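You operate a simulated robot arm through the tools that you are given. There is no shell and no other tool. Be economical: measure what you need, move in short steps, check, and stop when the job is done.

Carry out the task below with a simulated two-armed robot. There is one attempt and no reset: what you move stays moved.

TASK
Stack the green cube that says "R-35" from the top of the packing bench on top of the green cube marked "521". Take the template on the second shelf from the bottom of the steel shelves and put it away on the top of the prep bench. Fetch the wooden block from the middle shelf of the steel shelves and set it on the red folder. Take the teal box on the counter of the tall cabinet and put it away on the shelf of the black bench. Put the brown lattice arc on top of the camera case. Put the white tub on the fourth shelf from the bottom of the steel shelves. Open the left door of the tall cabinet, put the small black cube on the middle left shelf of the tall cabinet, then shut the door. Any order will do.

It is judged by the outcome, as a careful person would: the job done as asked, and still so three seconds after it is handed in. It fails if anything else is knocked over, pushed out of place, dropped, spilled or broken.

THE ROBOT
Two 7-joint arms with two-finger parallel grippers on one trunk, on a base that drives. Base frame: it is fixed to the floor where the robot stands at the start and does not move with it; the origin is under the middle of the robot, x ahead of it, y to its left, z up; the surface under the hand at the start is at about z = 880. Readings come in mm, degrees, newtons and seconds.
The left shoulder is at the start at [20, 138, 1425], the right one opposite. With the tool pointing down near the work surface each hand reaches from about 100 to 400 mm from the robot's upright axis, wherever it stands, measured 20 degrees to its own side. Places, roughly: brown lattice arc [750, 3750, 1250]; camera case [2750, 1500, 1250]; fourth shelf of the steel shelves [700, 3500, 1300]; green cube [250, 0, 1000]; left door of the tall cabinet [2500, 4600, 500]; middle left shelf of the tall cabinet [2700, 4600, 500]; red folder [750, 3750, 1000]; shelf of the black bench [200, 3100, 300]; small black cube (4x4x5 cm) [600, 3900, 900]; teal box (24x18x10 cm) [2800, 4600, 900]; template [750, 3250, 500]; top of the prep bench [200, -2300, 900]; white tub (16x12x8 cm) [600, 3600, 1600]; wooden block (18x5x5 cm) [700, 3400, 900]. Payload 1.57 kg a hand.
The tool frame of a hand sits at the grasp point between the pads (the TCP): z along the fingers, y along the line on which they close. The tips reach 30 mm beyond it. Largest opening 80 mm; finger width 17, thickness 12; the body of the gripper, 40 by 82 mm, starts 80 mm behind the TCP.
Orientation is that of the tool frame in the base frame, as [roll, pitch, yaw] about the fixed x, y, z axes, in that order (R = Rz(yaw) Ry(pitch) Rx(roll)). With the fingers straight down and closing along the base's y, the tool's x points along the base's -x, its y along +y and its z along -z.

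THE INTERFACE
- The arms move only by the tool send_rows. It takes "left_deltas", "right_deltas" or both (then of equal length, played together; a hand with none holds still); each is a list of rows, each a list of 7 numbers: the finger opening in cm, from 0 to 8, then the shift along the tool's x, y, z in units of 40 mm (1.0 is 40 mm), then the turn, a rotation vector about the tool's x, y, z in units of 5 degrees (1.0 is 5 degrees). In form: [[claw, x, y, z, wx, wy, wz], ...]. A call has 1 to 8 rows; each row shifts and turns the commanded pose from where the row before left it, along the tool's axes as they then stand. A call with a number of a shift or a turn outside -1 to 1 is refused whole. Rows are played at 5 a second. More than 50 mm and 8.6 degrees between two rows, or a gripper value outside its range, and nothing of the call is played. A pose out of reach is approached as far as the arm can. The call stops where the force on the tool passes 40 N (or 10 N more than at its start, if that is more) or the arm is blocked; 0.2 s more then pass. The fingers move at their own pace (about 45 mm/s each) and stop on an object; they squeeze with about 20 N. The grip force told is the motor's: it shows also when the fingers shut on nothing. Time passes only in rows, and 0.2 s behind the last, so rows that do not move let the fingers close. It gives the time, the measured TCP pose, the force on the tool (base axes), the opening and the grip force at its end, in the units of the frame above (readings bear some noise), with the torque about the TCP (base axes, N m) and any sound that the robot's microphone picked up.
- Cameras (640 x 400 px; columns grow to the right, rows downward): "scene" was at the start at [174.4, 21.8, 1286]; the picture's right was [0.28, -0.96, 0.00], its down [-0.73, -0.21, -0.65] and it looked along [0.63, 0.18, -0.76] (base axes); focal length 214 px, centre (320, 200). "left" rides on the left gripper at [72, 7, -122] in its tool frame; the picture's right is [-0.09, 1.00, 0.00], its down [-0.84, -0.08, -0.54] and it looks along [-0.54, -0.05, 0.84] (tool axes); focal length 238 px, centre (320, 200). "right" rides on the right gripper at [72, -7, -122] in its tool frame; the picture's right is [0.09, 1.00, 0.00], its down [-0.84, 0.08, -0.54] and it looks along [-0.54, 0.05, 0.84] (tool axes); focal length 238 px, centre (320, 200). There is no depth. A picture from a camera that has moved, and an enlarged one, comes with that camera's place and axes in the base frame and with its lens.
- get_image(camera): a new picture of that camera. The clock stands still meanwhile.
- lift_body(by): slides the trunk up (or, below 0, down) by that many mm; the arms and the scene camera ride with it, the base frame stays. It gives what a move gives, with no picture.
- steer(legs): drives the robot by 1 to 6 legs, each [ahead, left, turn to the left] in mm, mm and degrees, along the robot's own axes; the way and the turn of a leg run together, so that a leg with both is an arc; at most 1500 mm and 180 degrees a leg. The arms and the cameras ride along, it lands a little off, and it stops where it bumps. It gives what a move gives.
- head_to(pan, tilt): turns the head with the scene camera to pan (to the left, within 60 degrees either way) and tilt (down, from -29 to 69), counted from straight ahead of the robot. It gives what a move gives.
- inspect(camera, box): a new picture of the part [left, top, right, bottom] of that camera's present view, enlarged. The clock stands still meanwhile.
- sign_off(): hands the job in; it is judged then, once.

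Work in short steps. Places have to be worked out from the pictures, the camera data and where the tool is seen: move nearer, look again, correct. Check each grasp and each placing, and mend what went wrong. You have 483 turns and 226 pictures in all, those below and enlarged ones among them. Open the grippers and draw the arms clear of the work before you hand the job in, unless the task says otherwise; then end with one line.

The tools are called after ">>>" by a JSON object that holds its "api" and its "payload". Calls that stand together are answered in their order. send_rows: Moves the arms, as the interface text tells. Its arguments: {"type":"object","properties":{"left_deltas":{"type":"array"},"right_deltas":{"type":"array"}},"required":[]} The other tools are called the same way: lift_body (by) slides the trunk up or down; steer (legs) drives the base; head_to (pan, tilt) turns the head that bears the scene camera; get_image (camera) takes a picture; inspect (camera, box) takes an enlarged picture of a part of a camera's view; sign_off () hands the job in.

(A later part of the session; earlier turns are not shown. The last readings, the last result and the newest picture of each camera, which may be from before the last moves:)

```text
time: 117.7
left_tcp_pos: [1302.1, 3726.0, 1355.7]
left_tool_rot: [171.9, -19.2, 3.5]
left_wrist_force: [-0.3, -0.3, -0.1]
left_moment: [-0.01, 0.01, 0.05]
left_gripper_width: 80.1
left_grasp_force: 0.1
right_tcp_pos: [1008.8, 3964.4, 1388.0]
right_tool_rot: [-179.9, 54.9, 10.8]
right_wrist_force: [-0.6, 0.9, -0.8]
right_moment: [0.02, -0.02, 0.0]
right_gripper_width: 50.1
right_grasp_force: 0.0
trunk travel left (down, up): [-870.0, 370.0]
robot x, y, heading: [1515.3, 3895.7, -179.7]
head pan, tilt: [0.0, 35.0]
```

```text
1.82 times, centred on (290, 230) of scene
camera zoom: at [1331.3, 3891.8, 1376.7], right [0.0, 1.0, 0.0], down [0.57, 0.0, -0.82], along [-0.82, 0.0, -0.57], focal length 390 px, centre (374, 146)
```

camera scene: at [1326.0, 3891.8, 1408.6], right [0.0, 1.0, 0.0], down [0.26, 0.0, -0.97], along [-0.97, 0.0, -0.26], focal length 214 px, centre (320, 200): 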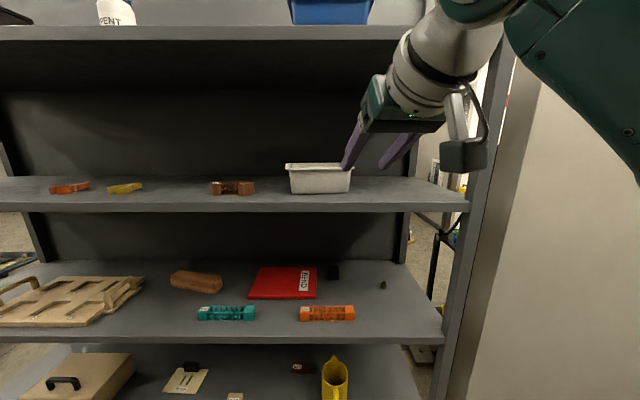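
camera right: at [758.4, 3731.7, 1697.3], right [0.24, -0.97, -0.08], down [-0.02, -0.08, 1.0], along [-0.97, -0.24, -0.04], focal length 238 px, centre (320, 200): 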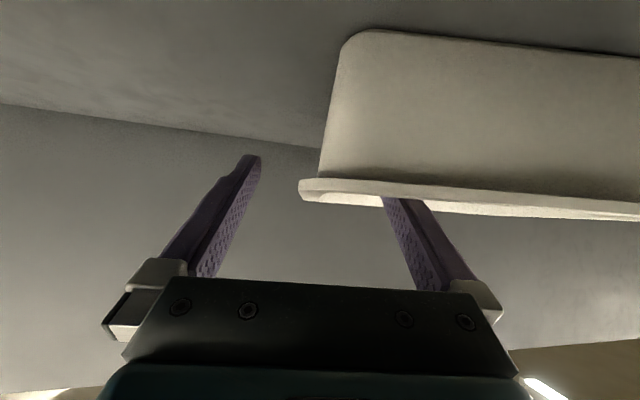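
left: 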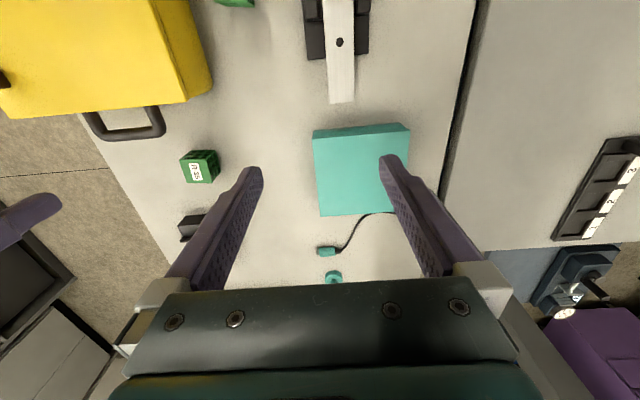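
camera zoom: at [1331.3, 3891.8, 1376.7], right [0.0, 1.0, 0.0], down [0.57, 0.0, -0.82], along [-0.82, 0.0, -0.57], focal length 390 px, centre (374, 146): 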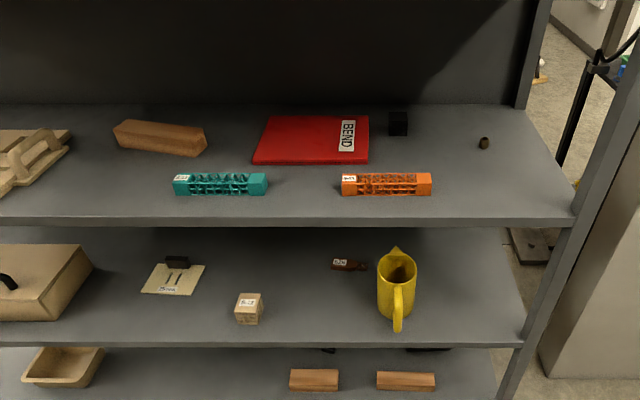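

The arc opens to the front; its left end can be gripped by the left hand coming in at 45°. I retract the right hand and turn the left one to point right-forward and down.

>>> {"api": "send_rows", "payload": {"right_deltas": [[5, 0.35, 0.12, -0.5, 0, 1, 0], [5, 0.39, 0.12, -0.47, 0, 1, 0], [5, 0.43, 0.12, -0.43, 0, 1, 0], [5, 0.47, 0.12, -0.39, 0, 1, 0], [5, 0.5, 0.12, -0.35, 0, 1, 0], [5, 0.53, 0.12, -0.31, 0, 1, 0], [5, 0.555, 0.12, -0.26, 0, 1, 0], [5, 0.575, 0.12, -0.21, 0, 1, 0]], "left_deltas": [[8, 0, 0, 0, 0.8, 0, 0], [8, 0, 0, 0, 0.82, 0, 0], [8, 0, 0, 0, 0, -1, 0], [8, 0, 0, 0, 0, -1, 0], [8, 0, 0, 0, 0, -1, 0], [8, 0, 0, 0, 0, -1, 0], [8, -0.6, 0, 0, 0, -1, 0], [8, -0.6, 0, 0, 0, -1, 0]]}}

>>> {"api": "send_rows", "payload": {"right_deltas": [[5, 0.6, 0.12, -0.1, 0, 1, 0], [5, 0.6, 0.12, -0.1, 0, 1, 0], [5, 0.6, 0.1, 0, 0, 1, 0], [5, 0, 0, 0, 0, 0, 0], [5, 0, 0, 0, 0, 0, 0], [5, 0, 0, 0, 0, 0, 0], [5, 0, 0, 0, 0, 0, 0], [5, 0, 0, 0, 0, 0, 0]], "left_deltas": [[8, -0.6, 0, 0.1, 0, -1, 0], [8, -0.6, 0, 0.1, 0, -1, 0], [8, -0.6, 0, 0.2, 0, -1, 0], [8, -0.5, 0, 0.3, 0, -1, 0], [8, -0.5, 0, 0.3, 0, -1, 0], [8, -0.4, 0, 0.3, 0, -1, 0], [8, 0, 0, 0.3, 0, -1, 0], [8, 0, 0, 0.3, 0, -1, 0]]}}

```text
time: 119.2
left_tcp_pos: [1315.3, 3714.6, 1327.7]
left_tool_rot: [174.9, -5.6, 4.0]
left_wrist_force: [-0.6, 0.0, 0.4]
left_moment: [-0.01, 0.02, 0.02]
left_gripper_width: 80.4
left_grasp_force: 0.0
right_tcp_pos: [1163.5, 3964.6, 1390.6]
right_tool_rot: [-179.9, 24.0, 10.8]
right_wrist_force: [-0.1, -0.7, 0.3]
right_moment: [-0.03, 0.02, 0.03]
right_gripper_width: 49.8
right_grasp_force: 0.1
trunk travel left (down, up): [-870.0, 370.0]
robot x, y, heading: [1518.4, 3892.0, -179.9]
head pan, tilt: [0.0, 35.0]
stopped in row 7 (left hand): the arm was blocked; the commanded pose is now the measured one
```

```text
time: 121.0
left_tcp_pos: [1169.8, 3700.4, 1270.0]
left_tool_rot: [173.9, 34.3, 0.2]
left_wrist_force: [0.0, -0.2, -0.4]
left_moment: [0.0, -0.03, 0.0]
left_gripper_width: 79.9
left_grasp_force: 0.1
right_tcp_pos: [1236.3, 3964.9, 1368.1]
right_tool_rot: [-179.6, 7.9, 10.7]
right_wrist_force: [-0.3, 0.8, -0.7]
right_moment: [-0.02, 0.0, 0.0]
right_gripper_width: 50.3
right_grasp_force: 0.1
trunk travel left (down, up): [-870.0, 370.0]
robot x, y, heading: [1520.1, 3891.8, -180.1]
head pan, tilt: [0.0, 35.0]
```

Now the left hand: finish pitch to 60° and yaw -45°.

>>> {"api": "send_rows", "payload": {"left_deltas": [[8, 0, 0, 0, 1, 0, 0], [8, 0, 0, 0, 0.2, -1, 0], [8, 0, 0, 0, 0, -1, 0], [8, 0, 0, 0, 0, -1, 0], [8, 0, 0, 0, 0, -1, 0], [8, 0, 0, 0, 0, -1, 0], [8, 0, 0, 0, 0.84, 0, 0.485], [8, 0, 0, 0, 0.84, 0, 0.485]]}}

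>>> {"api": "send_rows", "payload": {"left_deltas": [[8, 0, 0, 0, 0.84, 0, 0.485], [8, 0, 0, 0, 0.84, 0, 0.485], [8, 0, 0, 0, 0.84, 0, 0.485], [8, 0, 0, 0, 0.84, 0, 0.485], [8, 0, 0, 0, 0.84, 0, 0.485], [8, 0, 0, 0, 0.84, 0, 0.485], [8, 0, 0, 0, 0.84, 0, 0.485]]}}

>>> {"api": "get_image", "payload": {"camera": "left"}}

```text
time: 122.8
left_tcp_pos: [1166.2, 3701.1, 1268.8]
left_tool_rot: [-179.7, 59.4, -9.4]
left_wrist_force: [-0.5, -0.9, -0.3]
left_moment: [-0.01, -0.01, -0.02]
left_gripper_width: 80.0
left_grasp_force: 0.0
left hand out of reach, approached as far as the arm can: row 5
right_tcp_pos: [1237.0, 3964.8, 1369.1]
right_tool_rot: [-179.4, 7.8, 10.8]
right_wrist_force: [0.4, 0.0, 0.5]
right_moment: [-0.01, -0.01, -0.02]
right_gripper_width: 49.9
right_grasp_force: 0.1
trunk travel left (down, up): [-870.0, 370.0]
robot x, y, heading: [1520.2, 3888.5, -179.9]
head pan, tilt: [0.0, 35.0]
```

```text
time: 124.4
left_tcp_pos: [1166.0, 3701.2, 1268.4]
left_tool_rot: [-179.3, 59.7, -42.8]
left_wrist_force: [0.6, 0.4, -0.1]
left_moment: [-0.01, 0.01, 0.01]
left_gripper_width: 80.0
left_grasp_force: 0.1
right_tcp_pos: [1237.3, 3965.7, 1368.0]
right_tool_rot: [-179.2, 7.8, 10.7]
right_wrist_force: [0.2, -0.2, 0.8]
right_moment: [0.0, 0.0, 0.0]
right_gripper_width: 49.9
right_grasp_force: 0.1
trunk travel left (down, up): [-870.0, 370.0]
robot x, y, heading: [1521.5, 3889.7, -179.9]
head pan, tilt: [0.0, 35.0]
```

```text
166 pictures are left
camera left: at [1263.8, 3598.3, 1267.9], right [-0.72, -0.69, 0.07], down [0.08, 0.02, 1.0], along [-0.69, 0.72, 0.04], focal length 238 px, centre (320, 200)
```

left: 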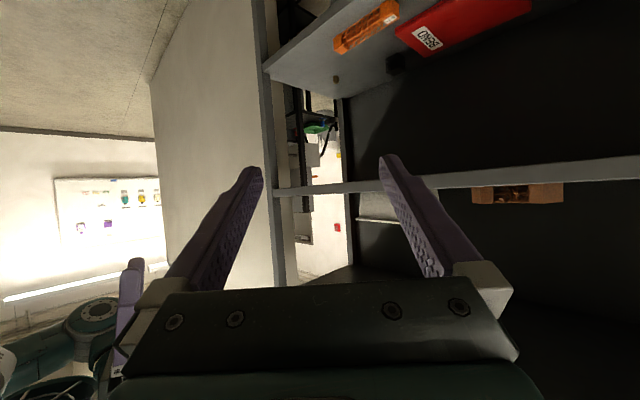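

The orientation works. I raise the trunk, retract the right hand a little more, and bring the left hand near the arc.

>>> {"api": "send_rows", "payload": {"right_deltas": [[5, 0.98, 0.18, 0, 0, 0, 0], [5, 0.98, 0.18, 0, 0, 0, 0], [5, 0.9, 0.18, 0, 0, 0, 0]]}}

>>> {"api": "lift_body", "payload": {"by": 110}}

>>> {"api": "steer", "payload": {"legs": [[0, 170, 0], [260, 0, 0]]}}

>>> {"api": "get_image", "payload": {"camera": "left"}}

>>> {"api": "get_image", "payload": {"camera": "scene"}}

```text
time: 125.0
left_tcp_pos: [1166.5, 3700.9, 1268.4]
left_tool_rot: [-179.2, 59.6, -42.8]
left_wrist_force: [-0.1, 0.0, 0.4]
left_moment: [0.03, -0.02, 0.01]
left_gripper_width: 79.8
left_grasp_force: 0.1
right_tcp_pos: [1298.2, 3973.2, 1346.4]
right_tool_rot: [-176.5, 5.4, 8.8]
right_wrist_force: [-45.9, 33.7, 11.6]
right_moment: [-4.72, -5.02, 3.3]
right_gripper_width: 49.9
right_grasp_force: 0.1
trunk travel left (down, up): [-870.0, 370.0]
robot x, y, heading: [1517.5, 3891.6, -180.1]
head pan, tilt: [0.0, 35.0]
stopped in row 2 (right hand): the force on the tool passed its limit at 193 N (the readings are from after the stop); the commanded pose is now the measured one
```

```text
time: 125.4
left_tcp_pos: [1167.3, 3702.3, 1274.2]
left_tool_rot: [-179.1, 59.7, -42.8]
left_wrist_force: [-0.1, -0.7, 0.7]
left_moment: [-0.01, 0.04, -0.01]
left_gripper_width: 80.2
left_grasp_force: 0.0
right_tcp_pos: [1297.8, 3973.7, 1352.7]
right_tool_rot: [-176.2, 5.5, 8.7]
right_wrist_force: [-18.4, 12.3, 7.6]
right_moment: [-1.89, -1.92, 1.06]
right_gripper_width: 50.7
right_grasp_force: 0.4
trunk travel left (down, up): [-875.0, 365.0]
robot x, y, heading: [1518.7, 3890.6, -179.9]
head pan, tilt: [0.0, 35.0]
stopped: the force on the tool passed its limit at 69 N (the readings are from after the stop); the commanded pose is now the measured one
```

```text
time: 127.7
left_tcp_pos: [1073.4, 3532.4, 1274.2]
left_tool_rot: [-179.1, 59.7, -42.9]
left_wrist_force: [-0.7, -0.7, 0.6]
left_moment: [0.03, -0.03, 0.02]
left_gripper_width: 80.2
left_grasp_force: 0.1
right_tcp_pos: [1204.4, 3805.9, 1351.5]
right_tool_rot: [-176.3, 5.5, 8.5]
right_wrist_force: [-5.3, 2.8, 3.0]
right_moment: [-0.44, -0.58, 0.26]
right_gripper_width: 50.5
right_grasp_force: 0.7
trunk travel left (down, up): [-875.0, 365.0]
robot x, y, heading: [1424.6, 3724.3, -179.9]
head pan, tilt: [0.0, 35.0]
stopped in leg 2: the force on the tool passed its limit at 40 N (the readings are from after the stop); the commanded pose is now the measured one
```

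```text
165 pictures are left
camera left: at [1170.5, 3430.2, 1273.2], right [-0.72, -0.69, 0.07], down [0.08, 0.02, 1.0], along [-0.69, 0.72, 0.04], focal length 238 px, centre (320, 200)
```

left: 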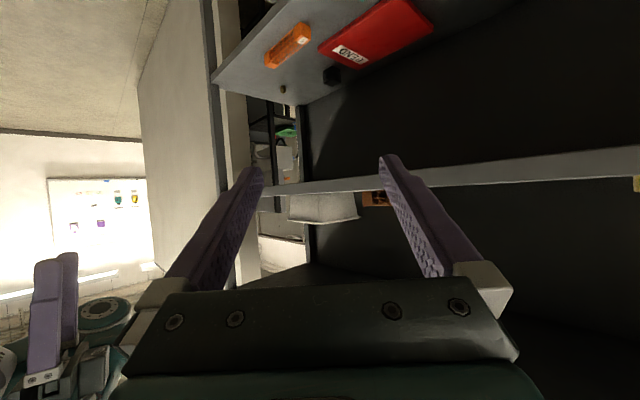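

```text
164 pictures are left
camera scene: at [1237.7, 3723.7, 1381.8], right [0.0, 1.0, 0.0], down [0.58, 0.0, -0.82], along [-0.82, 0.0, -0.58], focal length 214 px, centre (320, 200)
```

scene: 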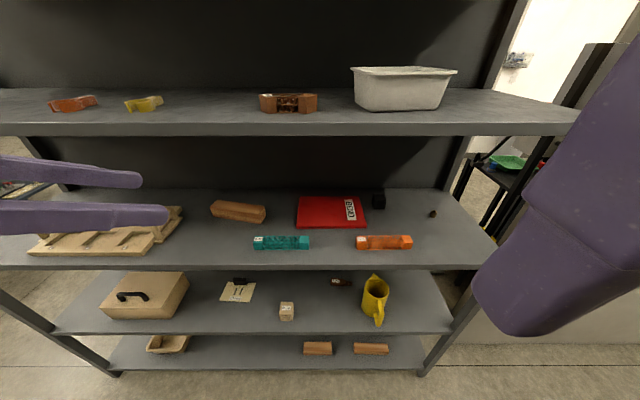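

The right hand pressed against the robot's own head. I move it forward and outward to free it.

>>> {"api": "send_rows", "payload": {"right_deltas": [[5, -0.8, -0.8, 0, 0, 0, 0], [5, -0.5, -0.8, 0, 0, 0, 0], [5, 0, -0.8, 0, 0, 0, 0]]}}

>>> {"api": "lift_body", "payload": {"by": 105}}

>>> {"api": "get_image", "payload": {"camera": "left"}}

```text
time: 128.4
left_tcp_pos: [1072.0, 3534.0, 1273.3]
left_tool_rot: [-179.1, 59.6, -42.7]
left_wrist_force: [0.1, -0.1, -0.7]
left_moment: [-0.01, -0.02, 0.02]
left_gripper_width: 79.7
left_grasp_force: 0.1
right_tcp_pos: [1149.9, 3895.6, 1342.3]
right_tool_rot: [-173.8, 0.7, 9.9]
right_wrist_force: [0.3, -0.1, 0.2]
right_moment: [-0.01, -0.03, -0.02]
right_gripper_width: 49.9
right_grasp_force: 0.0
trunk travel left (down, up): [-875.0, 365.0]
robot x, y, heading: [1430.5, 3719.8, -180.0]
head pan, tilt: [0.0, 35.0]
```

```text
time: 129.8
left_tcp_pos: [1073.0, 3532.8, 1378.2]
left_tool_rot: [-179.1, 59.5, -42.7]
left_wrist_force: [0.1, 0.4, 0.1]
left_moment: [-0.01, -0.02, 0.01]
left_gripper_width: 80.3
left_grasp_force: 0.0
right_tcp_pos: [1151.0, 3896.5, 1445.9]
right_tool_rot: [-173.7, 0.6, 9.5]
right_wrist_force: [-0.9, 0.3, -0.1]
right_moment: [-0.03, -0.04, 0.02]
right_gripper_width: 49.8
right_grasp_force: 0.1
trunk travel left (down, up): [-980.0, 260.0]
robot x, y, heading: [1428.6, 3722.8, -179.9]
head pan, tilt: [0.0, 35.0]
```

```text
163 pictures are left
camera left: at [1170.5, 3430.1, 1378.2], right [-0.72, -0.69, 0.07], down [0.08, 0.02, 1.0], along [-0.69, 0.72, 0.04], focal length 238 px, centre (320, 200)
```

left: 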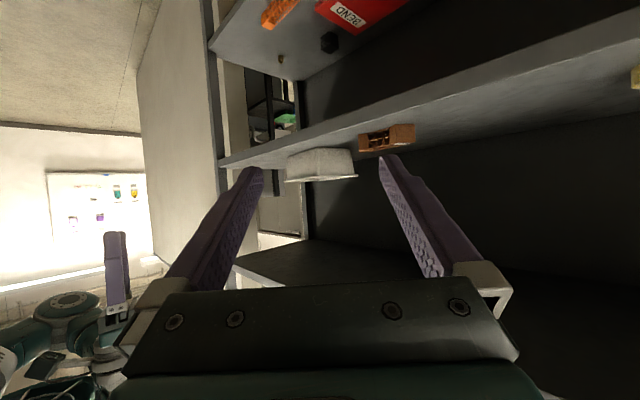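

I advance 205 mm so that the left hand is just before the arc's left end.

>>> {"api": "steer", "payload": {"legs": [[205, 0, 0]]}}

>>> {"api": "get_image", "payload": {"camera": "left"}}

>>> {"api": "get_image", "payload": {"camera": "scene"}}

```text
time: 131.5
left_tcp_pos: [864.8, 3531.8, 1379.8]
left_tool_rot: [-179.1, 59.6, -42.7]
left_wrist_force: [0.5, 0.5, -1.1]
left_moment: [0.0, -0.01, 0.0]
left_gripper_width: 80.1
left_grasp_force: 0.0
right_tcp_pos: [942.7, 3896.9, 1445.8]
right_tool_rot: [-173.8, 0.4, 9.4]
right_wrist_force: [0.5, -0.3, 0.2]
right_moment: [-0.02, -0.03, -0.01]
right_gripper_width: 50.1
right_grasp_force: 0.1
trunk travel left (down, up): [-980.0, 260.0]
robot x, y, heading: [1216.4, 3723.3, -179.8]
head pan, tilt: [0.0, 35.0]
```

```text
162 pictures are left
camera left: at [963.0, 3429.4, 1378.1], right [-0.72, -0.69, 0.07], down [0.08, 0.02, 1.0], along [-0.69, 0.72, 0.04], focal length 238 px, centre (320, 200)
```

left: 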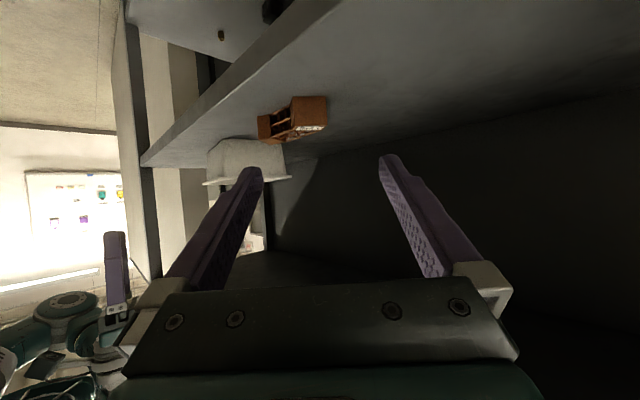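

```text
161 pictures are left
camera scene: at [1029.8, 3722.6, 1487.1], right [0.0, 1.0, 0.0], down [0.57, 0.0, -0.82], along [-0.82, 0.0, -0.57], focal length 214 px, centre (320, 200)
```

scene: 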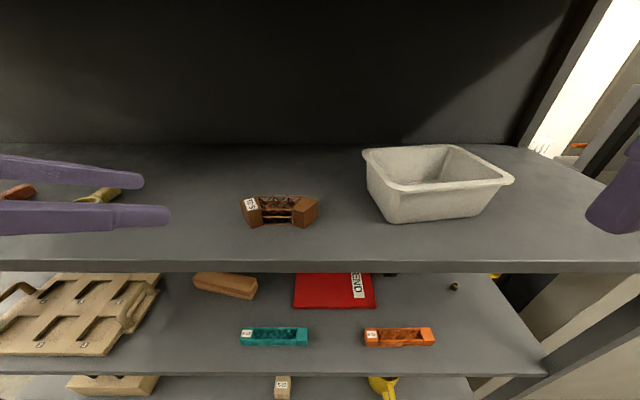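

Zooming both views on the arc for its plan geometry.

>>> {"api": "inspect", "payload": {"camera": "scene", "box": [230, 175, 330, 240]}}

>>> {"api": "inspect", "payload": {"camera": "left", "box": [230, 70, 370, 160]}}

```text
6.15 times, centred on (280, 208) of scene
camera zoom: at [1029.8, 3722.6, 1487.1], right [0.0, 1.0, 0.0], down [0.57, 0.0, -0.82], along [-0.82, 0.0, -0.57], focal length 1320 px, centre (566, 154)
```

zoom: 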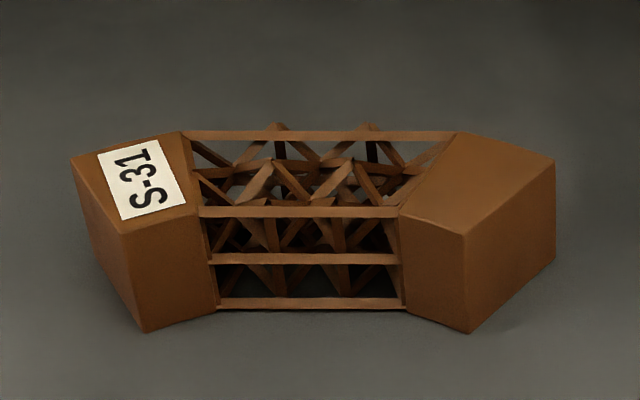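

```text
4.44 times, centred on (300, 115) of left
camera zoom: at [963.0, 3429.4, 1378.1], right [-0.72, -0.69, 0.07], down [0.08, 0.02, 1.0], along [-0.69, 0.72, 0.04], focal length 1059 px, centre (409, 578)
```

zoom: 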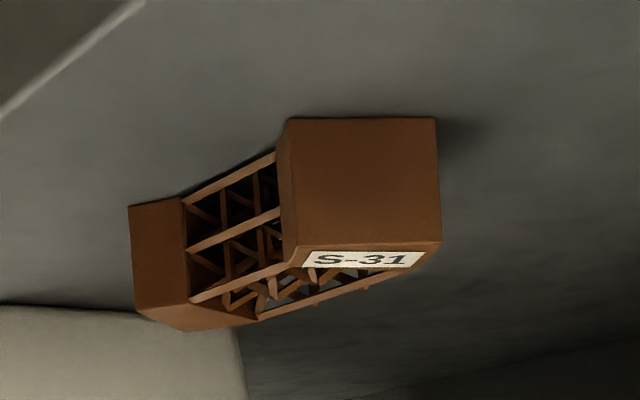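

The left end block: end-face middle (785,3614), tangent direction (-.52,.85), top z≈1305. I set yaw -58.5°, pitch 45°.

>>> {"api": "send_rows", "payload": {"left_deltas": [[6, 0, 0, 0, 0, 1, 0], [6, 0, 0, 0, 0, 1, 0], [6, 0, 0, 0, 0, 0.95, 0], [6, 0, 0, 0, 0.75, 0, 0.75], [6, 0, 0, 0, 0.75, 0, 0.75], [6, 0, 0, 0, 0.75, 0, 0.75]]}}

>>> {"api": "get_image", "payload": {"camera": "left"}}

```text
time: 132.9
left_tcp_pos: [864.9, 3531.9, 1377.7]
left_tool_rot: [-179.3, 44.9, -59.0]
left_wrist_force: [0.6, 0.2, 0.0]
left_moment: [0.05, 0.01, 0.0]
left_gripper_width: 60.0
left_grasp_force: 0.1
right_tcp_pos: [943.1, 3896.5, 1445.8]
right_tool_rot: [-173.7, 0.4, 9.4]
right_wrist_force: [0.9, 0.4, -0.3]
right_moment: [-0.05, -0.04, -0.01]
right_gripper_width: 50.1
right_grasp_force: 0.0
trunk travel left (down, up): [-980.0, 260.0]
robot x, y, heading: [1215.6, 3723.6, -179.7]
head pan, tilt: [0.0, 35.0]
```

```text
158 pictures are left
camera left: at [928.5, 3410.1, 1413.7], right [-0.89, -0.45, 0.06], down [-0.05, 0.21, 0.98], along [-0.45, 0.87, -0.21], focal length 238 px, centre (320, 200)
```

left: 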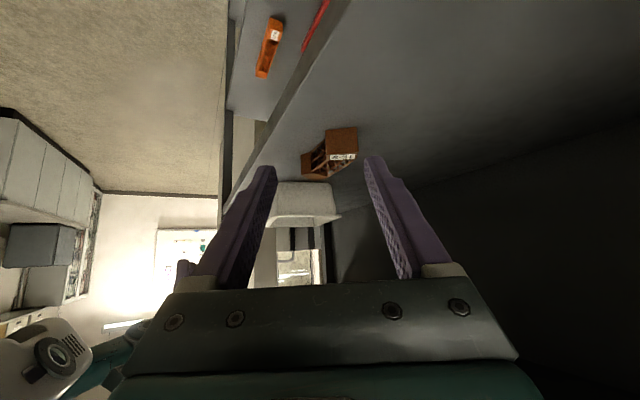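

Consistent. I move to a pre-grasp 60 mm before the end and look.

>>> {"api": "send_rows", "payload": {"left_deltas": [[6, -0.1, 0.32, 0.68, 0, 0, 0], [6, -0.1, 0.32, 0.68, 0, 0, 0]]}}

>>> {"api": "get_image", "payload": {"camera": "left"}}

>>> {"api": "get_image", "payload": {"camera": "scene"}}

```text
time: 133.5
left_tcp_pos: [820.5, 3557.0, 1345.5]
left_tool_rot: [-179.3, 45.0, -58.9]
left_wrist_force: [0.0, 0.4, 0.3]
left_moment: [0.01, 0.05, -0.02]
left_gripper_width: 60.2
left_grasp_force: 0.1
right_tcp_pos: [943.1, 3896.5, 1445.8]
right_tool_rot: [-173.8, 0.4, 9.4]
right_wrist_force: [-0.6, 1.8, 0.5]
right_moment: [-0.01, -0.01, -0.03]
right_gripper_width: 50.1
right_grasp_force: 0.1
trunk travel left (down, up): [-980.0, 260.0]
robot x, y, heading: [1217.2, 3720.7, -179.8]
head pan, tilt: [0.0, 35.0]
```

```text
157 pictures are left
camera left: at [884.7, 3435.3, 1381.0], right [-0.89, -0.45, 0.06], down [-0.05, 0.21, 0.98], along [-0.45, 0.87, -0.21], focal length 238 px, centre (320, 200)
```

left: 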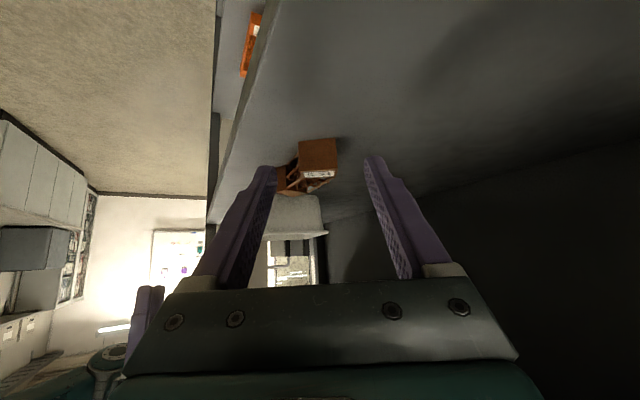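

```text
156 pictures are left
camera scene: at [1029.8, 3722.6, 1487.1], right [0.0, 1.0, 0.0], down [0.57, 0.0, -0.82], along [-0.82, 0.0, -0.57], focal length 214 px, centre (320, 200)
```

scene: 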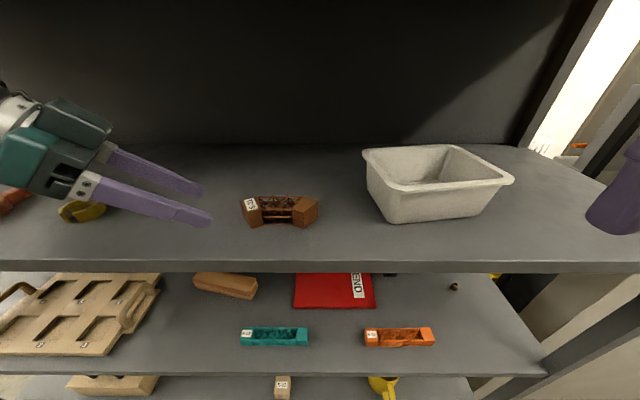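

Aligned. I move in to the grasp point.

>>> {"api": "send_rows", "payload": {"left_deltas": [[6, -0.19, 0, 0.86, 0, 0, 0], [6, -0.19, 0, 0.86, 0, 0, 0]]}}

>>> {"api": "inspect", "payload": {"camera": "scene", "box": [160, 150, 340, 260]}}

>>> {"api": "inspect", "payload": {"camera": "left", "box": [230, 120, 400, 240]}}

```text
time: 134.1
left_tcp_pos: [791.4, 3608.8, 1307.8]
left_tool_rot: [-179.3, 45.0, -58.9]
left_wrist_force: [-0.3, -0.3, -0.6]
left_moment: [0.05, -0.02, -0.02]
left_gripper_width: 60.1
left_grasp_force: 0.1
right_tcp_pos: [943.7, 3895.9, 1445.4]
right_tool_rot: [-173.8, 0.4, 9.4]
right_wrist_force: [-1.0, -0.9, -0.1]
right_moment: [0.02, -0.02, 0.05]
right_gripper_width: 49.8
right_grasp_force: 0.0
trunk travel left (down, up): [-980.0, 260.0]
robot x, y, heading: [1217.8, 3723.7, -180.0]
head pan, tilt: [0.0, 35.0]
```

```text
3.56 times, centred on (250, 205) of scene
camera zoom: at [1029.8, 3722.5, 1487.1], right [0.0, 1.0, 0.0], down [0.57, 0.0, -0.82], along [-0.82, 0.0, -0.57], focal length 763 px, centre (569, 182)
```

zoom: 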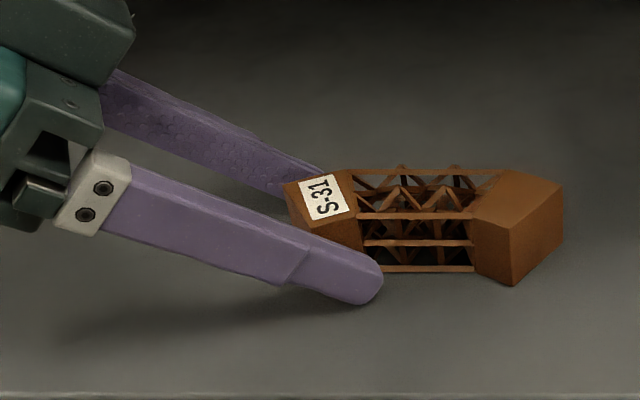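

```text
3.33 times, centred on (315, 180) of left
camera zoom: at [854.8, 3487.2, 1342.9], right [-0.89, -0.45, 0.06], down [-0.05, 0.21, 0.98], along [-0.45, 0.87, -0.21], focal length 794 px, centre (337, 267)
```

zoom: 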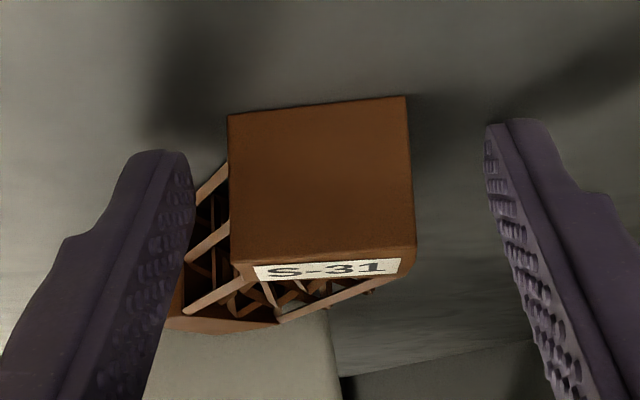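

Small centring shift, then I close.

>>> {"api": "send_rows", "payload": {"left_deltas": [[6, 0.07, -0.08, -0.07, 0, 0, 0], [4, 0, 0, 0, 0, 0, 0], [2.5, 0, 0, 0, 0, 0, 0], [2, 0, 0, 0, 0, 0, 0], [2, 0, 0, 0, 0, 0, 0]]}}

>>> {"api": "inspect", "payload": {"camera": "scene", "box": [160, 150, 340, 260]}}

```text
time: 135.3
left_tcp_pos: [795.9, 3607.7, 1307.2]
left_tool_rot: [-179.2, 44.9, -58.9]
left_wrist_force: [0.3, 0.1, 1.1]
left_moment: [-0.01, -0.01, -0.02]
left_gripper_width: 35.1
left_grasp_force: 20.0
right_tcp_pos: [943.8, 3896.9, 1446.3]
right_tool_rot: [-173.8, 0.5, 9.4]
right_wrist_force: [-1.1, 0.0, 0.3]
right_moment: [0.02, -0.04, 0.01]
right_gripper_width: 50.0
right_grasp_force: 0.1
trunk travel left (down, up): [-980.0, 260.0]
robot x, y, heading: [1216.7, 3725.4, -179.8]
head pan, tilt: [0.0, 35.0]
```

```text
3.56 times, centred on (250, 205) of scene
camera zoom: at [1029.8, 3722.6, 1487.1], right [0.0, 1.0, 0.0], down [0.57, 0.0, -0.82], along [-0.82, 0.0, -0.57], focal length 763 px, centre (569, 182)
```

zoom: 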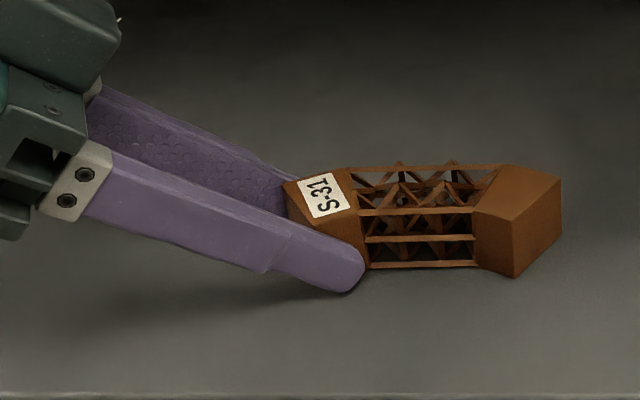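

Gripped at 35 mm. I lift 50 mm and check.

>>> {"api": "send_rows", "payload": {"left_deltas": [[2, -0.2, 0, -0.2, 0, 0, 0], [2, -0.35, 0, -0.35, 0, 0, 0], [2, -0.35, 0, -0.35, 0, 0, 0], [2, 0, 0, 0, 0, 0, 0]]}}

>>> {"api": "inspect", "payload": {"camera": "scene", "box": [120, 80, 440, 280]}}

```text
time: 136.3
left_tcp_pos: [795.8, 3607.0, 1358.5]
left_tool_rot: [-179.3, 44.9, -58.9]
left_wrist_force: [0.2, -0.4, -0.5]
left_moment: [-0.01, -0.03, 0.0]
left_gripper_width: 35.0
left_grasp_force: 19.5
right_tcp_pos: [942.7, 3896.6, 1446.3]
right_tool_rot: [-173.7, 0.4, 9.6]
right_wrist_force: [-0.7, 0.7, -1.9]
right_moment: [-0.01, -0.01, 0.0]
right_gripper_width: 50.0
right_grasp_force: 0.1
trunk travel left (down, up): [-980.0, 260.0]
robot x, y, heading: [1216.9, 3720.6, -179.7]
head pan, tilt: [0.0, 35.0]
```

```text
2.00 times, centred on (280, 180) of scene
camera zoom: at [1029.8, 3722.6, 1487.1], right [0.0, 1.0, 0.0], down [0.57, 0.0, -0.82], along [-0.82, 0.0, -0.57], focal length 429 px, centre (400, 240)
```

zoom: 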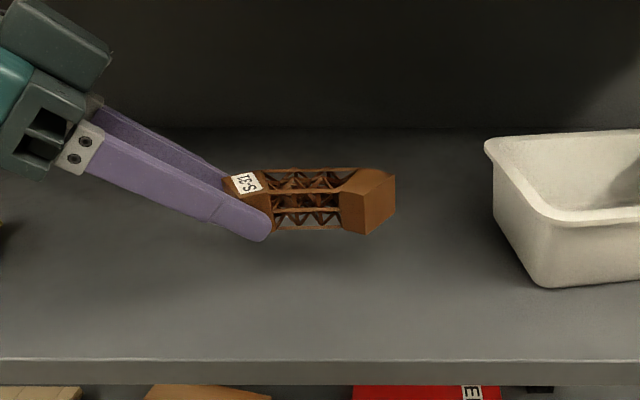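

The arc is held level. I back out, turn left toward the camera case region and look.

>>> {"api": "steer", "payload": {"legs": [[-350, 0, 0], [0, 0, 115]]}}

>>> {"api": "head_to", "payload": {"pan": 0, "tilt": 15}}

>>> {"api": "get_image", "payload": {"camera": "scene"}}

```text
time: 143.3
left_tcp_pos: [1847.2, 3385.5, 1357.9]
left_tool_rot: [-179.3, 45.0, 55.3]
left_wrist_force: [-0.4, 0.3, -0.6]
left_moment: [-0.02, 0.02, -0.03]
left_gripper_width: 35.0
left_grasp_force: 19.8
right_tcp_pos: [1522.2, 3401.1, 1445.3]
right_tool_rot: [-173.7, 0.4, 123.6]
right_wrist_force: [-1.3, -0.3, 0.5]
right_moment: [-0.02, 0.0, 0.01]
right_gripper_width: 50.1
right_grasp_force: 0.0
trunk travel left (down, up): [-980.0, 260.0]
robot x, y, heading: [1572.0, 3722.5, -65.8]
head pan, tilt: [0.0, 35.0]
```

```text
time: 144.1
left_tcp_pos: [1847.5, 3385.9, 1357.8]
left_tool_rot: [-179.4, 44.9, 55.1]
left_wrist_force: [-0.1, -0.6, -1.0]
left_moment: [0.0, 0.01, -0.04]
left_gripper_width: 35.1
left_grasp_force: 20.5
right_tcp_pos: [1522.7, 3402.5, 1446.2]
right_tool_rot: [-173.7, 0.4, 123.5]
right_wrist_force: [-0.5, 0.3, 0.7]
right_moment: [0.04, 0.02, 0.0]
right_gripper_width: 50.2
right_grasp_force: 0.0
trunk travel left (down, up): [-980.0, 260.0]
robot x, y, heading: [1569.4, 3724.0, -65.5]
head pan, tilt: [0.0, 15.0]
```

```text
151 pictures are left
camera scene: at [1648.3, 3548.1, 1519.0], right [-0.91, -0.41, 0.0], down [-0.11, 0.24, -0.97], along [0.4, -0.88, -0.26], focal length 214 px, centre (320, 200)
```

scene: 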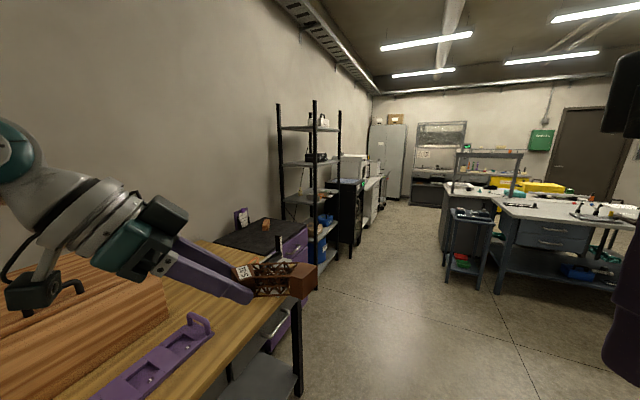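

I zoom on the black-post shelf where the camera case should be.

>>> {"api": "inspect", "payload": {"camera": "scene", "box": [220, 90, 400, 280]}}

```text
2.11 times, centred on (310, 185) of scene
camera zoom: at [1648.3, 3548.1, 1519.0], right [-0.91, -0.41, 0.0], down [-0.11, 0.24, -0.97], along [0.4, -0.88, -0.26], focal length 452 px, centre (341, 232)
```

zoom: 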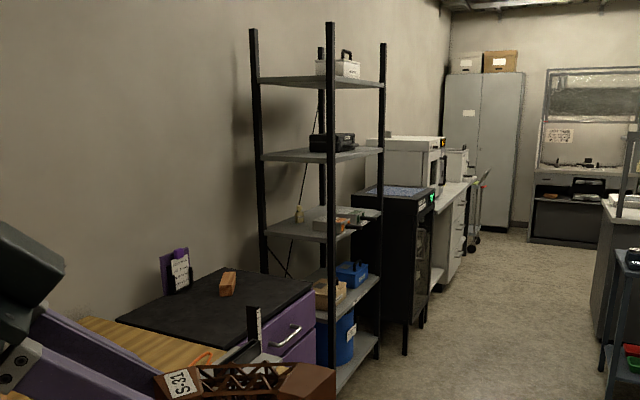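

The black case on the upper shelf of the black-post rack looks like the camera case. I drive there and face +x.

>>> {"api": "steer", "payload": {"legs": [[0, 0, -24.5], [1450, 0, 0], [770, 60, 0], [0, 0, 90]]}}

>>> {"api": "get_image", "payload": {"camera": "scene"}}

```text
time: 160.2
left_tcp_pos: [2027.3, 1602.5, 1358.9]
left_tool_rot: [-179.2, 44.9, 120.6]
left_wrist_force: [-0.2, -0.1, 0.2]
left_moment: [0.05, 0.0, -0.01]
left_gripper_width: 34.9
left_grasp_force: 19.7
right_tcp_pos: [1878.1, 1314.7, 1445.1]
right_tool_rot: [-173.8, 0.4, -171.2]
right_wrist_force: [-0.4, 0.2, 0.0]
right_moment: [0.01, 0.0, -0.02]
right_gripper_width: 49.9
right_grasp_force: 0.0
trunk travel left (down, up): [-980.0, 260.0]
robot x, y, heading: [1604.9, 1491.7, -0.3]
head pan, tilt: [0.0, 15.0]
```

```text
149 pictures are left
camera scene: at [1798.1, 1490.3, 1519.1], right [-0.01, -1.0, 0.0], down [-0.26, 0.0, -0.97], along [0.97, -0.01, -0.26], focal length 214 px, centre (320, 200)
```

scene: 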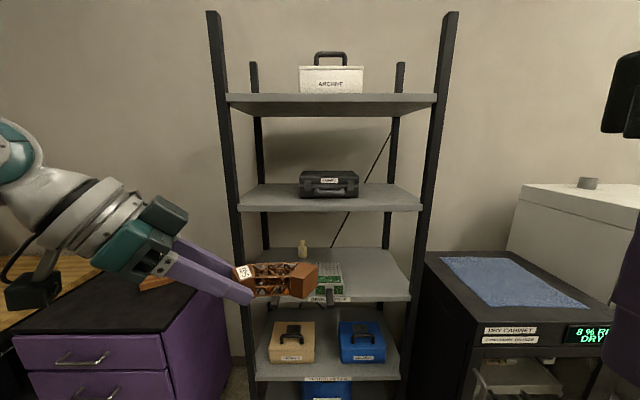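

Camera case found (black, middle of the upper rack). I drive 300 mm closer and zoom.

>>> {"api": "steer", "payload": {"legs": [[300, 0, 0]]}}

>>> {"api": "get_image", "payload": {"camera": "scene"}}

>>> {"api": "inspect", "payload": {"camera": "scene", "box": [240, 130, 420, 240]}}

```text
time: 162.3
left_tcp_pos: [2328.2, 1599.6, 1357.5]
left_tool_rot: [-179.3, 45.1, 120.5]
left_wrist_force: [1.0, 0.0, -0.7]
left_moment: [0.02, 0.0, 0.02]
left_gripper_width: 34.5
left_grasp_force: 20.1
right_tcp_pos: [2179.0, 1312.0, 1446.2]
right_tool_rot: [-173.7, 0.4, -171.2]
right_wrist_force: [-0.4, 1.0, -1.0]
right_moment: [-0.02, -0.01, -0.01]
right_gripper_width: 50.1
right_grasp_force: 0.1
trunk travel left (down, up): [-980.0, 260.0]
robot x, y, heading: [1906.1, 1490.1, -0.5]
head pan, tilt: [0.0, 15.0]
```

```text
148 pictures are left
camera scene: at [2098.8, 1487.9, 1519.1], right [-0.01, -1.0, 0.0], down [-0.26, 0.0, -0.97], along [0.97, -0.01, -0.26], focal length 214 px, centre (320, 200)
```

scene: 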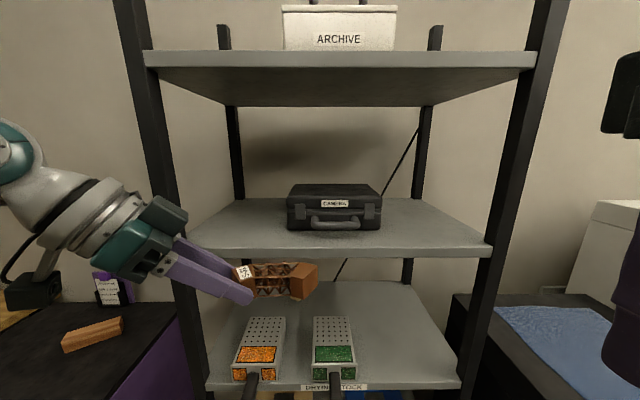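

```text
3.56 times, centred on (330, 185) of scene
camera zoom: at [2098.8, 1487.9, 1519.1], right [-0.01, -1.0, 0.0], down [-0.26, 0.0, -0.97], along [0.97, -0.01, -0.26], focal length 763 px, centre (284, 253)
```

zoom: 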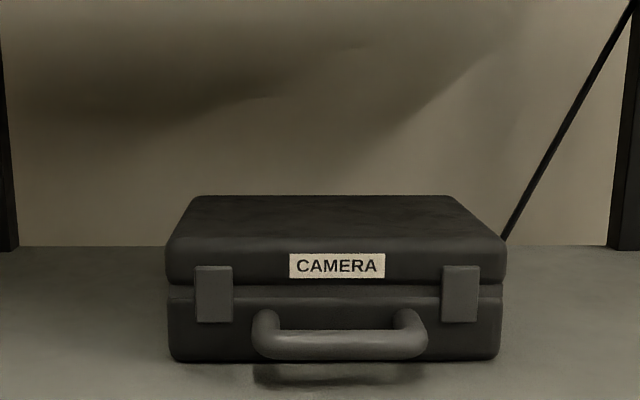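

Camera case: front x≈2515, top z≈1415, spanning y≈1357..1556, with ~220 mm below the top shelf. I yaw the hand by +39° so the wrist stays outside the rack.

>>> {"api": "send_rows", "payload": {"left_deltas": [[2, 0, 0, 0, -0.69, 0, -0.69], [2, 0, 0, 0, -0.69, 0, -0.69], [2, 0, 0, 0, -0.69, 0, -0.69], [2, 0, 0, 0, -0.69, 0, -0.69], [2, 0, 0, 0, -0.69, 0, -0.69], [2, 0, 0, 0, -0.69, 0, -0.69], [2, 0, 0, 0, -0.69, 0, -0.69], [2, 0, 0, 0, -0.69, 0, -0.69]]}}

>>> {"api": "lift_body", "payload": {"by": 135}}

>>> {"api": "get_image", "payload": {"camera": "scene"}}

>>> {"api": "get_image", "payload": {"camera": "left"}}

```text
time: 164.1
left_tcp_pos: [2330.8, 1600.4, 1357.2]
left_tool_rot: [-179.4, 44.6, 159.4]
left_wrist_force: [0.0, 0.1, -1.1]
left_moment: [0.02, 0.02, 0.02]
left_gripper_width: 34.8
left_grasp_force: 20.4
right_tcp_pos: [2179.4, 1312.4, 1445.1]
right_tool_rot: [-173.8, 0.3, -171.3]
right_wrist_force: [-0.1, -0.1, 0.4]
right_moment: [-0.01, 0.02, -0.04]
right_gripper_width: 50.3
right_grasp_force: 0.0
trunk travel left (down, up): [-980.0, 260.0]
robot x, y, heading: [1909.9, 1491.3, -0.7]
head pan, tilt: [0.0, 15.0]
```

```text
time: 165.7
left_tcp_pos: [2330.1, 1599.9, 1492.8]
left_tool_rot: [-179.6, 44.6, 159.3]
left_wrist_force: [-0.2, 1.2, -0.4]
left_moment: [0.06, 0.04, 0.02]
left_gripper_width: 35.0
left_grasp_force: 20.2
right_tcp_pos: [2178.8, 1312.3, 1580.2]
right_tool_rot: [-173.8, 0.4, -171.2]
right_wrist_force: [0.7, -0.7, 0.6]
right_moment: [-0.02, -0.02, 0.01]
right_gripper_width: 49.9
right_grasp_force: 0.1
trunk travel left (down, up): [-1115.0, 125.0]
robot x, y, heading: [1908.1, 1490.0, -0.6]
head pan, tilt: [0.0, 15.0]
```

```text
146 pictures are left
camera scene: at [2098.8, 1487.9, 1654.0], right [-0.01, -1.0, 0.0], down [-0.26, 0.0, -0.97], along [0.97, -0.01, -0.26], focal length 214 px, centre (320, 200)
```

scene: 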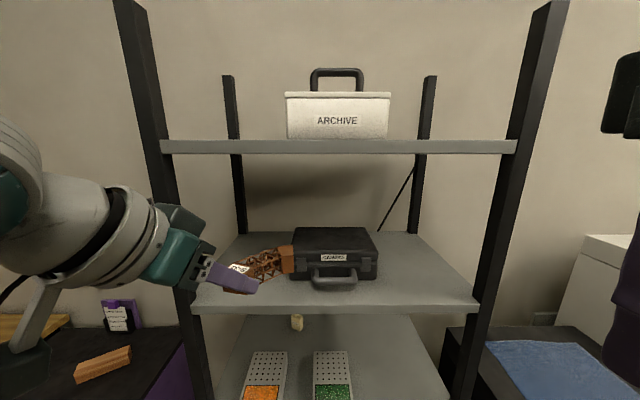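

```text
145 pictures are left
camera left: at [2203.7, 1654.8, 1529.1], right [0.42, 0.91, 0.06], down [0.17, -0.14, 0.97], along [0.89, -0.4, -0.22], focal length 238 px, centre (320, 200)
```

left: 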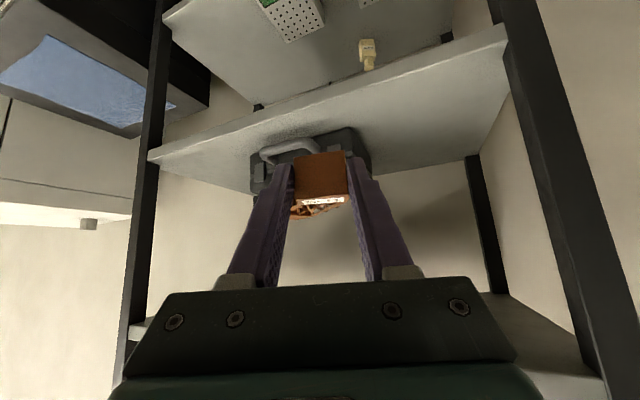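

I zoom on the case for its top edge.

>>> {"api": "inspect", "payload": {"camera": "scene", "box": [180, 200, 420, 330]}}

```text
2.67 times, centred on (300, 265) of scene
camera zoom: at [2098.8, 1487.9, 1654.0], right [-0.01, -1.0, 0.0], down [-0.26, 0.0, -0.97], along [0.97, -0.01, -0.26], focal length 572 px, centre (373, 27)
```

zoom: 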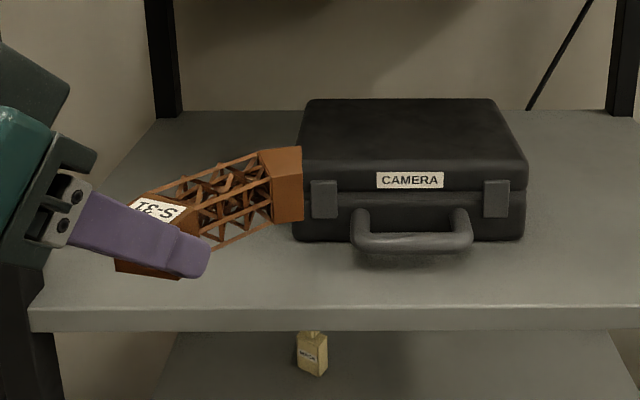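

Now consistent: case top z≈1402, x 2569–2718, y 1347–1560; top shelf underside ≈1634. I lower a bit and bring the arc over the case.

>>> {"api": "lift_body", "payload": {"by": -38}}

>>> {"api": "steer", "payload": {"legs": [[0, -100, 0], [190, 0, 0]]}}

>>> {"api": "get_image", "payload": {"camera": "scene"}}

```text
time: 166.5
left_tcp_pos: [2329.7, 1600.6, 1455.4]
left_tool_rot: [-179.5, 44.6, 159.4]
left_wrist_force: [-0.1, -0.6, -1.1]
left_moment: [0.03, 0.06, -0.01]
left_gripper_width: 35.0
left_grasp_force: 20.0
right_tcp_pos: [2179.6, 1313.3, 1542.1]
right_tool_rot: [-173.8, 0.4, -171.2]
right_wrist_force: [0.6, -1.0, 0.1]
right_moment: [0.01, -0.01, -0.02]
right_gripper_width: 49.9
right_grasp_force: 0.1
trunk travel left (down, up): [-1077.0, 163.0]
robot x, y, heading: [1905.7, 1487.0, -0.4]
head pan, tilt: [0.0, 15.0]
```

```text
time: 168.8
left_tcp_pos: [2519.0, 1498.2, 1455.0]
left_tool_rot: [-179.3, 44.6, 159.4]
left_wrist_force: [-0.1, 0.3, -0.6]
left_moment: [0.0, 0.03, -0.01]
left_gripper_width: 35.1
left_grasp_force: 19.9
right_tcp_pos: [2368.8, 1210.0, 1542.6]
right_tool_rot: [-173.7, 0.4, -171.1]
right_wrist_force: [0.0, 0.4, -0.4]
right_moment: [0.0, 0.01, 0.03]
right_gripper_width: 50.0
right_grasp_force: 0.1
trunk travel left (down, up): [-1077.0, 163.0]
robot x, y, heading: [2098.3, 1388.6, -0.3]
head pan, tilt: [0.0, 15.0]
```

```text
143 pictures are left
camera scene: at [2289.2, 1385.7, 1616.1], right [-0.01, -1.0, 0.0], down [-0.26, 0.0, -0.97], along [0.97, -0.01, -0.26], focal length 214 px, centre (320, 200)
```

scene: 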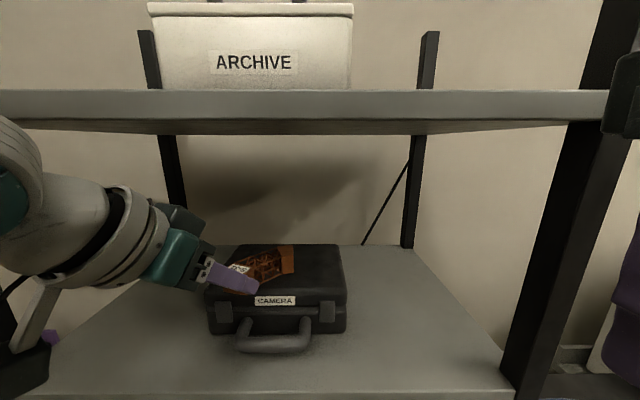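

I extend the arm 63 mm further over the case.

>>> {"api": "send_rows", "payload": {"left_deltas": [[2, -0.525, 0.277, 0.518, 0, 0, 0], [2, -0.525, 0.277, 0.518, 0, 0, 0]]}}

>>> {"api": "inspect", "payload": {"camera": "scene", "box": [150, 180, 390, 350]}}

>>> {"api": "get_image", "payload": {"camera": "left"}}

```text
time: 169.4
left_tcp_pos: [2582.5, 1497.7, 1454.7]
left_tool_rot: [-179.5, 44.6, 159.4]
left_wrist_force: [0.1, -0.6, 0.4]
left_moment: [0.03, 0.05, -0.01]
left_gripper_width: 35.0
left_grasp_force: 19.5
right_tcp_pos: [2370.8, 1210.0, 1543.2]
right_tool_rot: [-173.7, 0.4, -171.1]
right_wrist_force: [0.0, -0.1, -0.1]
right_moment: [0.02, -0.01, -0.02]
right_gripper_width: 49.8
right_grasp_force: 0.0
trunk travel left (down, up): [-1077.0, 163.0]
robot x, y, heading: [2093.9, 1384.7, -0.4]
head pan, tilt: [0.0, 15.0]
```

```text
2.35 times, centred on (270, 265) of scene
camera zoom: at [2289.2, 1385.7, 1616.0], right [-0.01, -1.0, 0.0], down [-0.26, 0.0, -0.97], along [0.97, -0.01, -0.26], focal length 505 px, centre (438, 47)
```

zoom: 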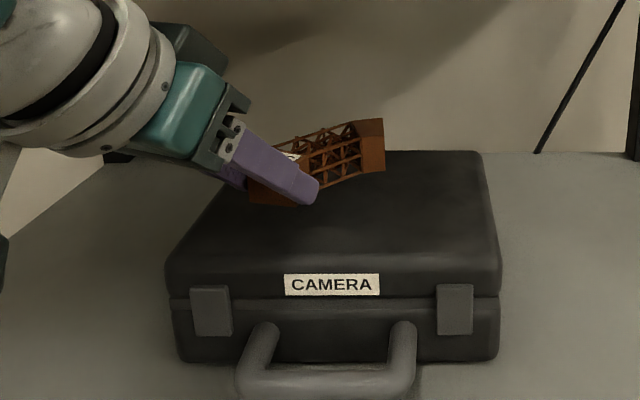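

```text
141 pictures are left
camera left: at [2456.8, 1553.0, 1490.5], right [0.42, 0.91, 0.06], down [0.18, -0.14, 0.97], along [0.89, -0.4, -0.22], focal length 238 px, centre (320, 200)
```

left: 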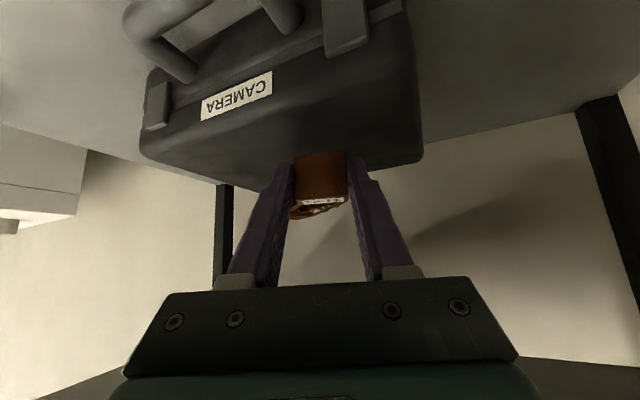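

The arc is over the case. I lower 16 mm, then small steps.

>>> {"api": "send_rows", "payload": {"left_deltas": [[2, 0.28, 0, 0.285, 0, 0, 0], [2, 0.05, 0, 0.05, 0, 0, 0], [2, 0, 0, 0, 0, 0, 0]]}}

>>> {"api": "inspect", "payload": {"camera": "scene", "box": [210, 210, 350, 320]}}

```text
time: 170.2
left_tcp_pos: [2582.5, 1497.5, 1435.7]
left_tool_rot: [-179.3, 44.6, 159.4]
left_wrist_force: [-0.1, 0.3, -0.2]
left_moment: [-0.01, 0.03, -0.01]
left_gripper_width: 35.1
left_grasp_force: 20.0
right_tcp_pos: [2368.8, 1210.9, 1542.7]
right_tool_rot: [-173.9, 0.4, -171.1]
right_wrist_force: [-0.7, -0.7, 0.9]
right_moment: [0.01, 0.03, -0.01]
right_gripper_width: 50.2
right_grasp_force: 0.1
trunk travel left (down, up): [-1077.0, 163.0]
robot x, y, heading: [2093.9, 1389.1, -0.5]
head pan, tilt: [0.0, 15.0]
```

```text
3.64 times, centred on (280, 265) of scene
camera zoom: at [2289.2, 1385.7, 1616.1], right [-0.01, -1.0, 0.0], down [-0.26, 0.0, -0.97], along [0.97, -0.01, -0.26], focal length 780 px, centre (466, -36)
```

zoom: 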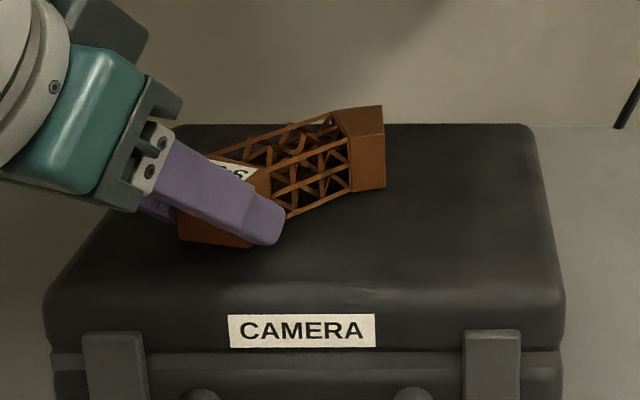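

Few more mm to contact.

>>> {"api": "send_rows", "payload": {"left_deltas": [[2, 0.05, 0, 0.05, 0, 0, 0], [2, 0.03, 0, 0.03, 0, 0, 0], [2, 0, 0, 0, 0, 0, 0]]}}

>>> {"api": "send_rows", "payload": {"left_deltas": [[2, 0.03, 0, 0.03, 0, 0, 0], [2, 0, 0, 0, 0, 0, 0]]}}

```text
time: 171.1
left_tcp_pos: [2582.7, 1497.8, 1434.4]
left_tool_rot: [-179.4, 45.1, 159.5]
left_wrist_force: [-2.1, 0.3, 10.1]
left_moment: [-0.22, -0.57, -0.02]
left_gripper_width: 34.8
left_grasp_force: 19.8
right_tcp_pos: [2369.8, 1210.6, 1543.4]
right_tool_rot: [-173.8, 0.4, -171.1]
right_wrist_force: [-0.3, 0.1, 0.8]
right_moment: [0.02, -0.03, 0.01]
right_gripper_width: 50.2
right_grasp_force: 0.1
trunk travel left (down, up): [-1077.0, 163.0]
robot x, y, heading: [2095.1, 1384.5, -0.4]
head pan, tilt: [0.0, 15.0]
```

```text
time: 171.7
left_tcp_pos: [2584.1, 1497.6, 1430.9]
left_tool_rot: [-179.5, 45.1, 159.3]
left_wrist_force: [-7.9, -0.3, 22.2]
left_moment: [0.09, -0.32, 0.03]
left_gripper_width: 34.7
left_grasp_force: 19.8
right_tcp_pos: [2370.2, 1210.6, 1542.2]
right_tool_rot: [-173.8, 0.5, -171.0]
right_wrist_force: [0.3, 1.4, 1.1]
right_moment: [0.0, 0.02, -0.02]
right_gripper_width: 50.0
right_grasp_force: 0.0
trunk travel left (down, up): [-1077.0, 163.0]
robot x, y, heading: [2099.8, 1386.0, -0.8]
head pan, tilt: [0.0, 15.0]
```

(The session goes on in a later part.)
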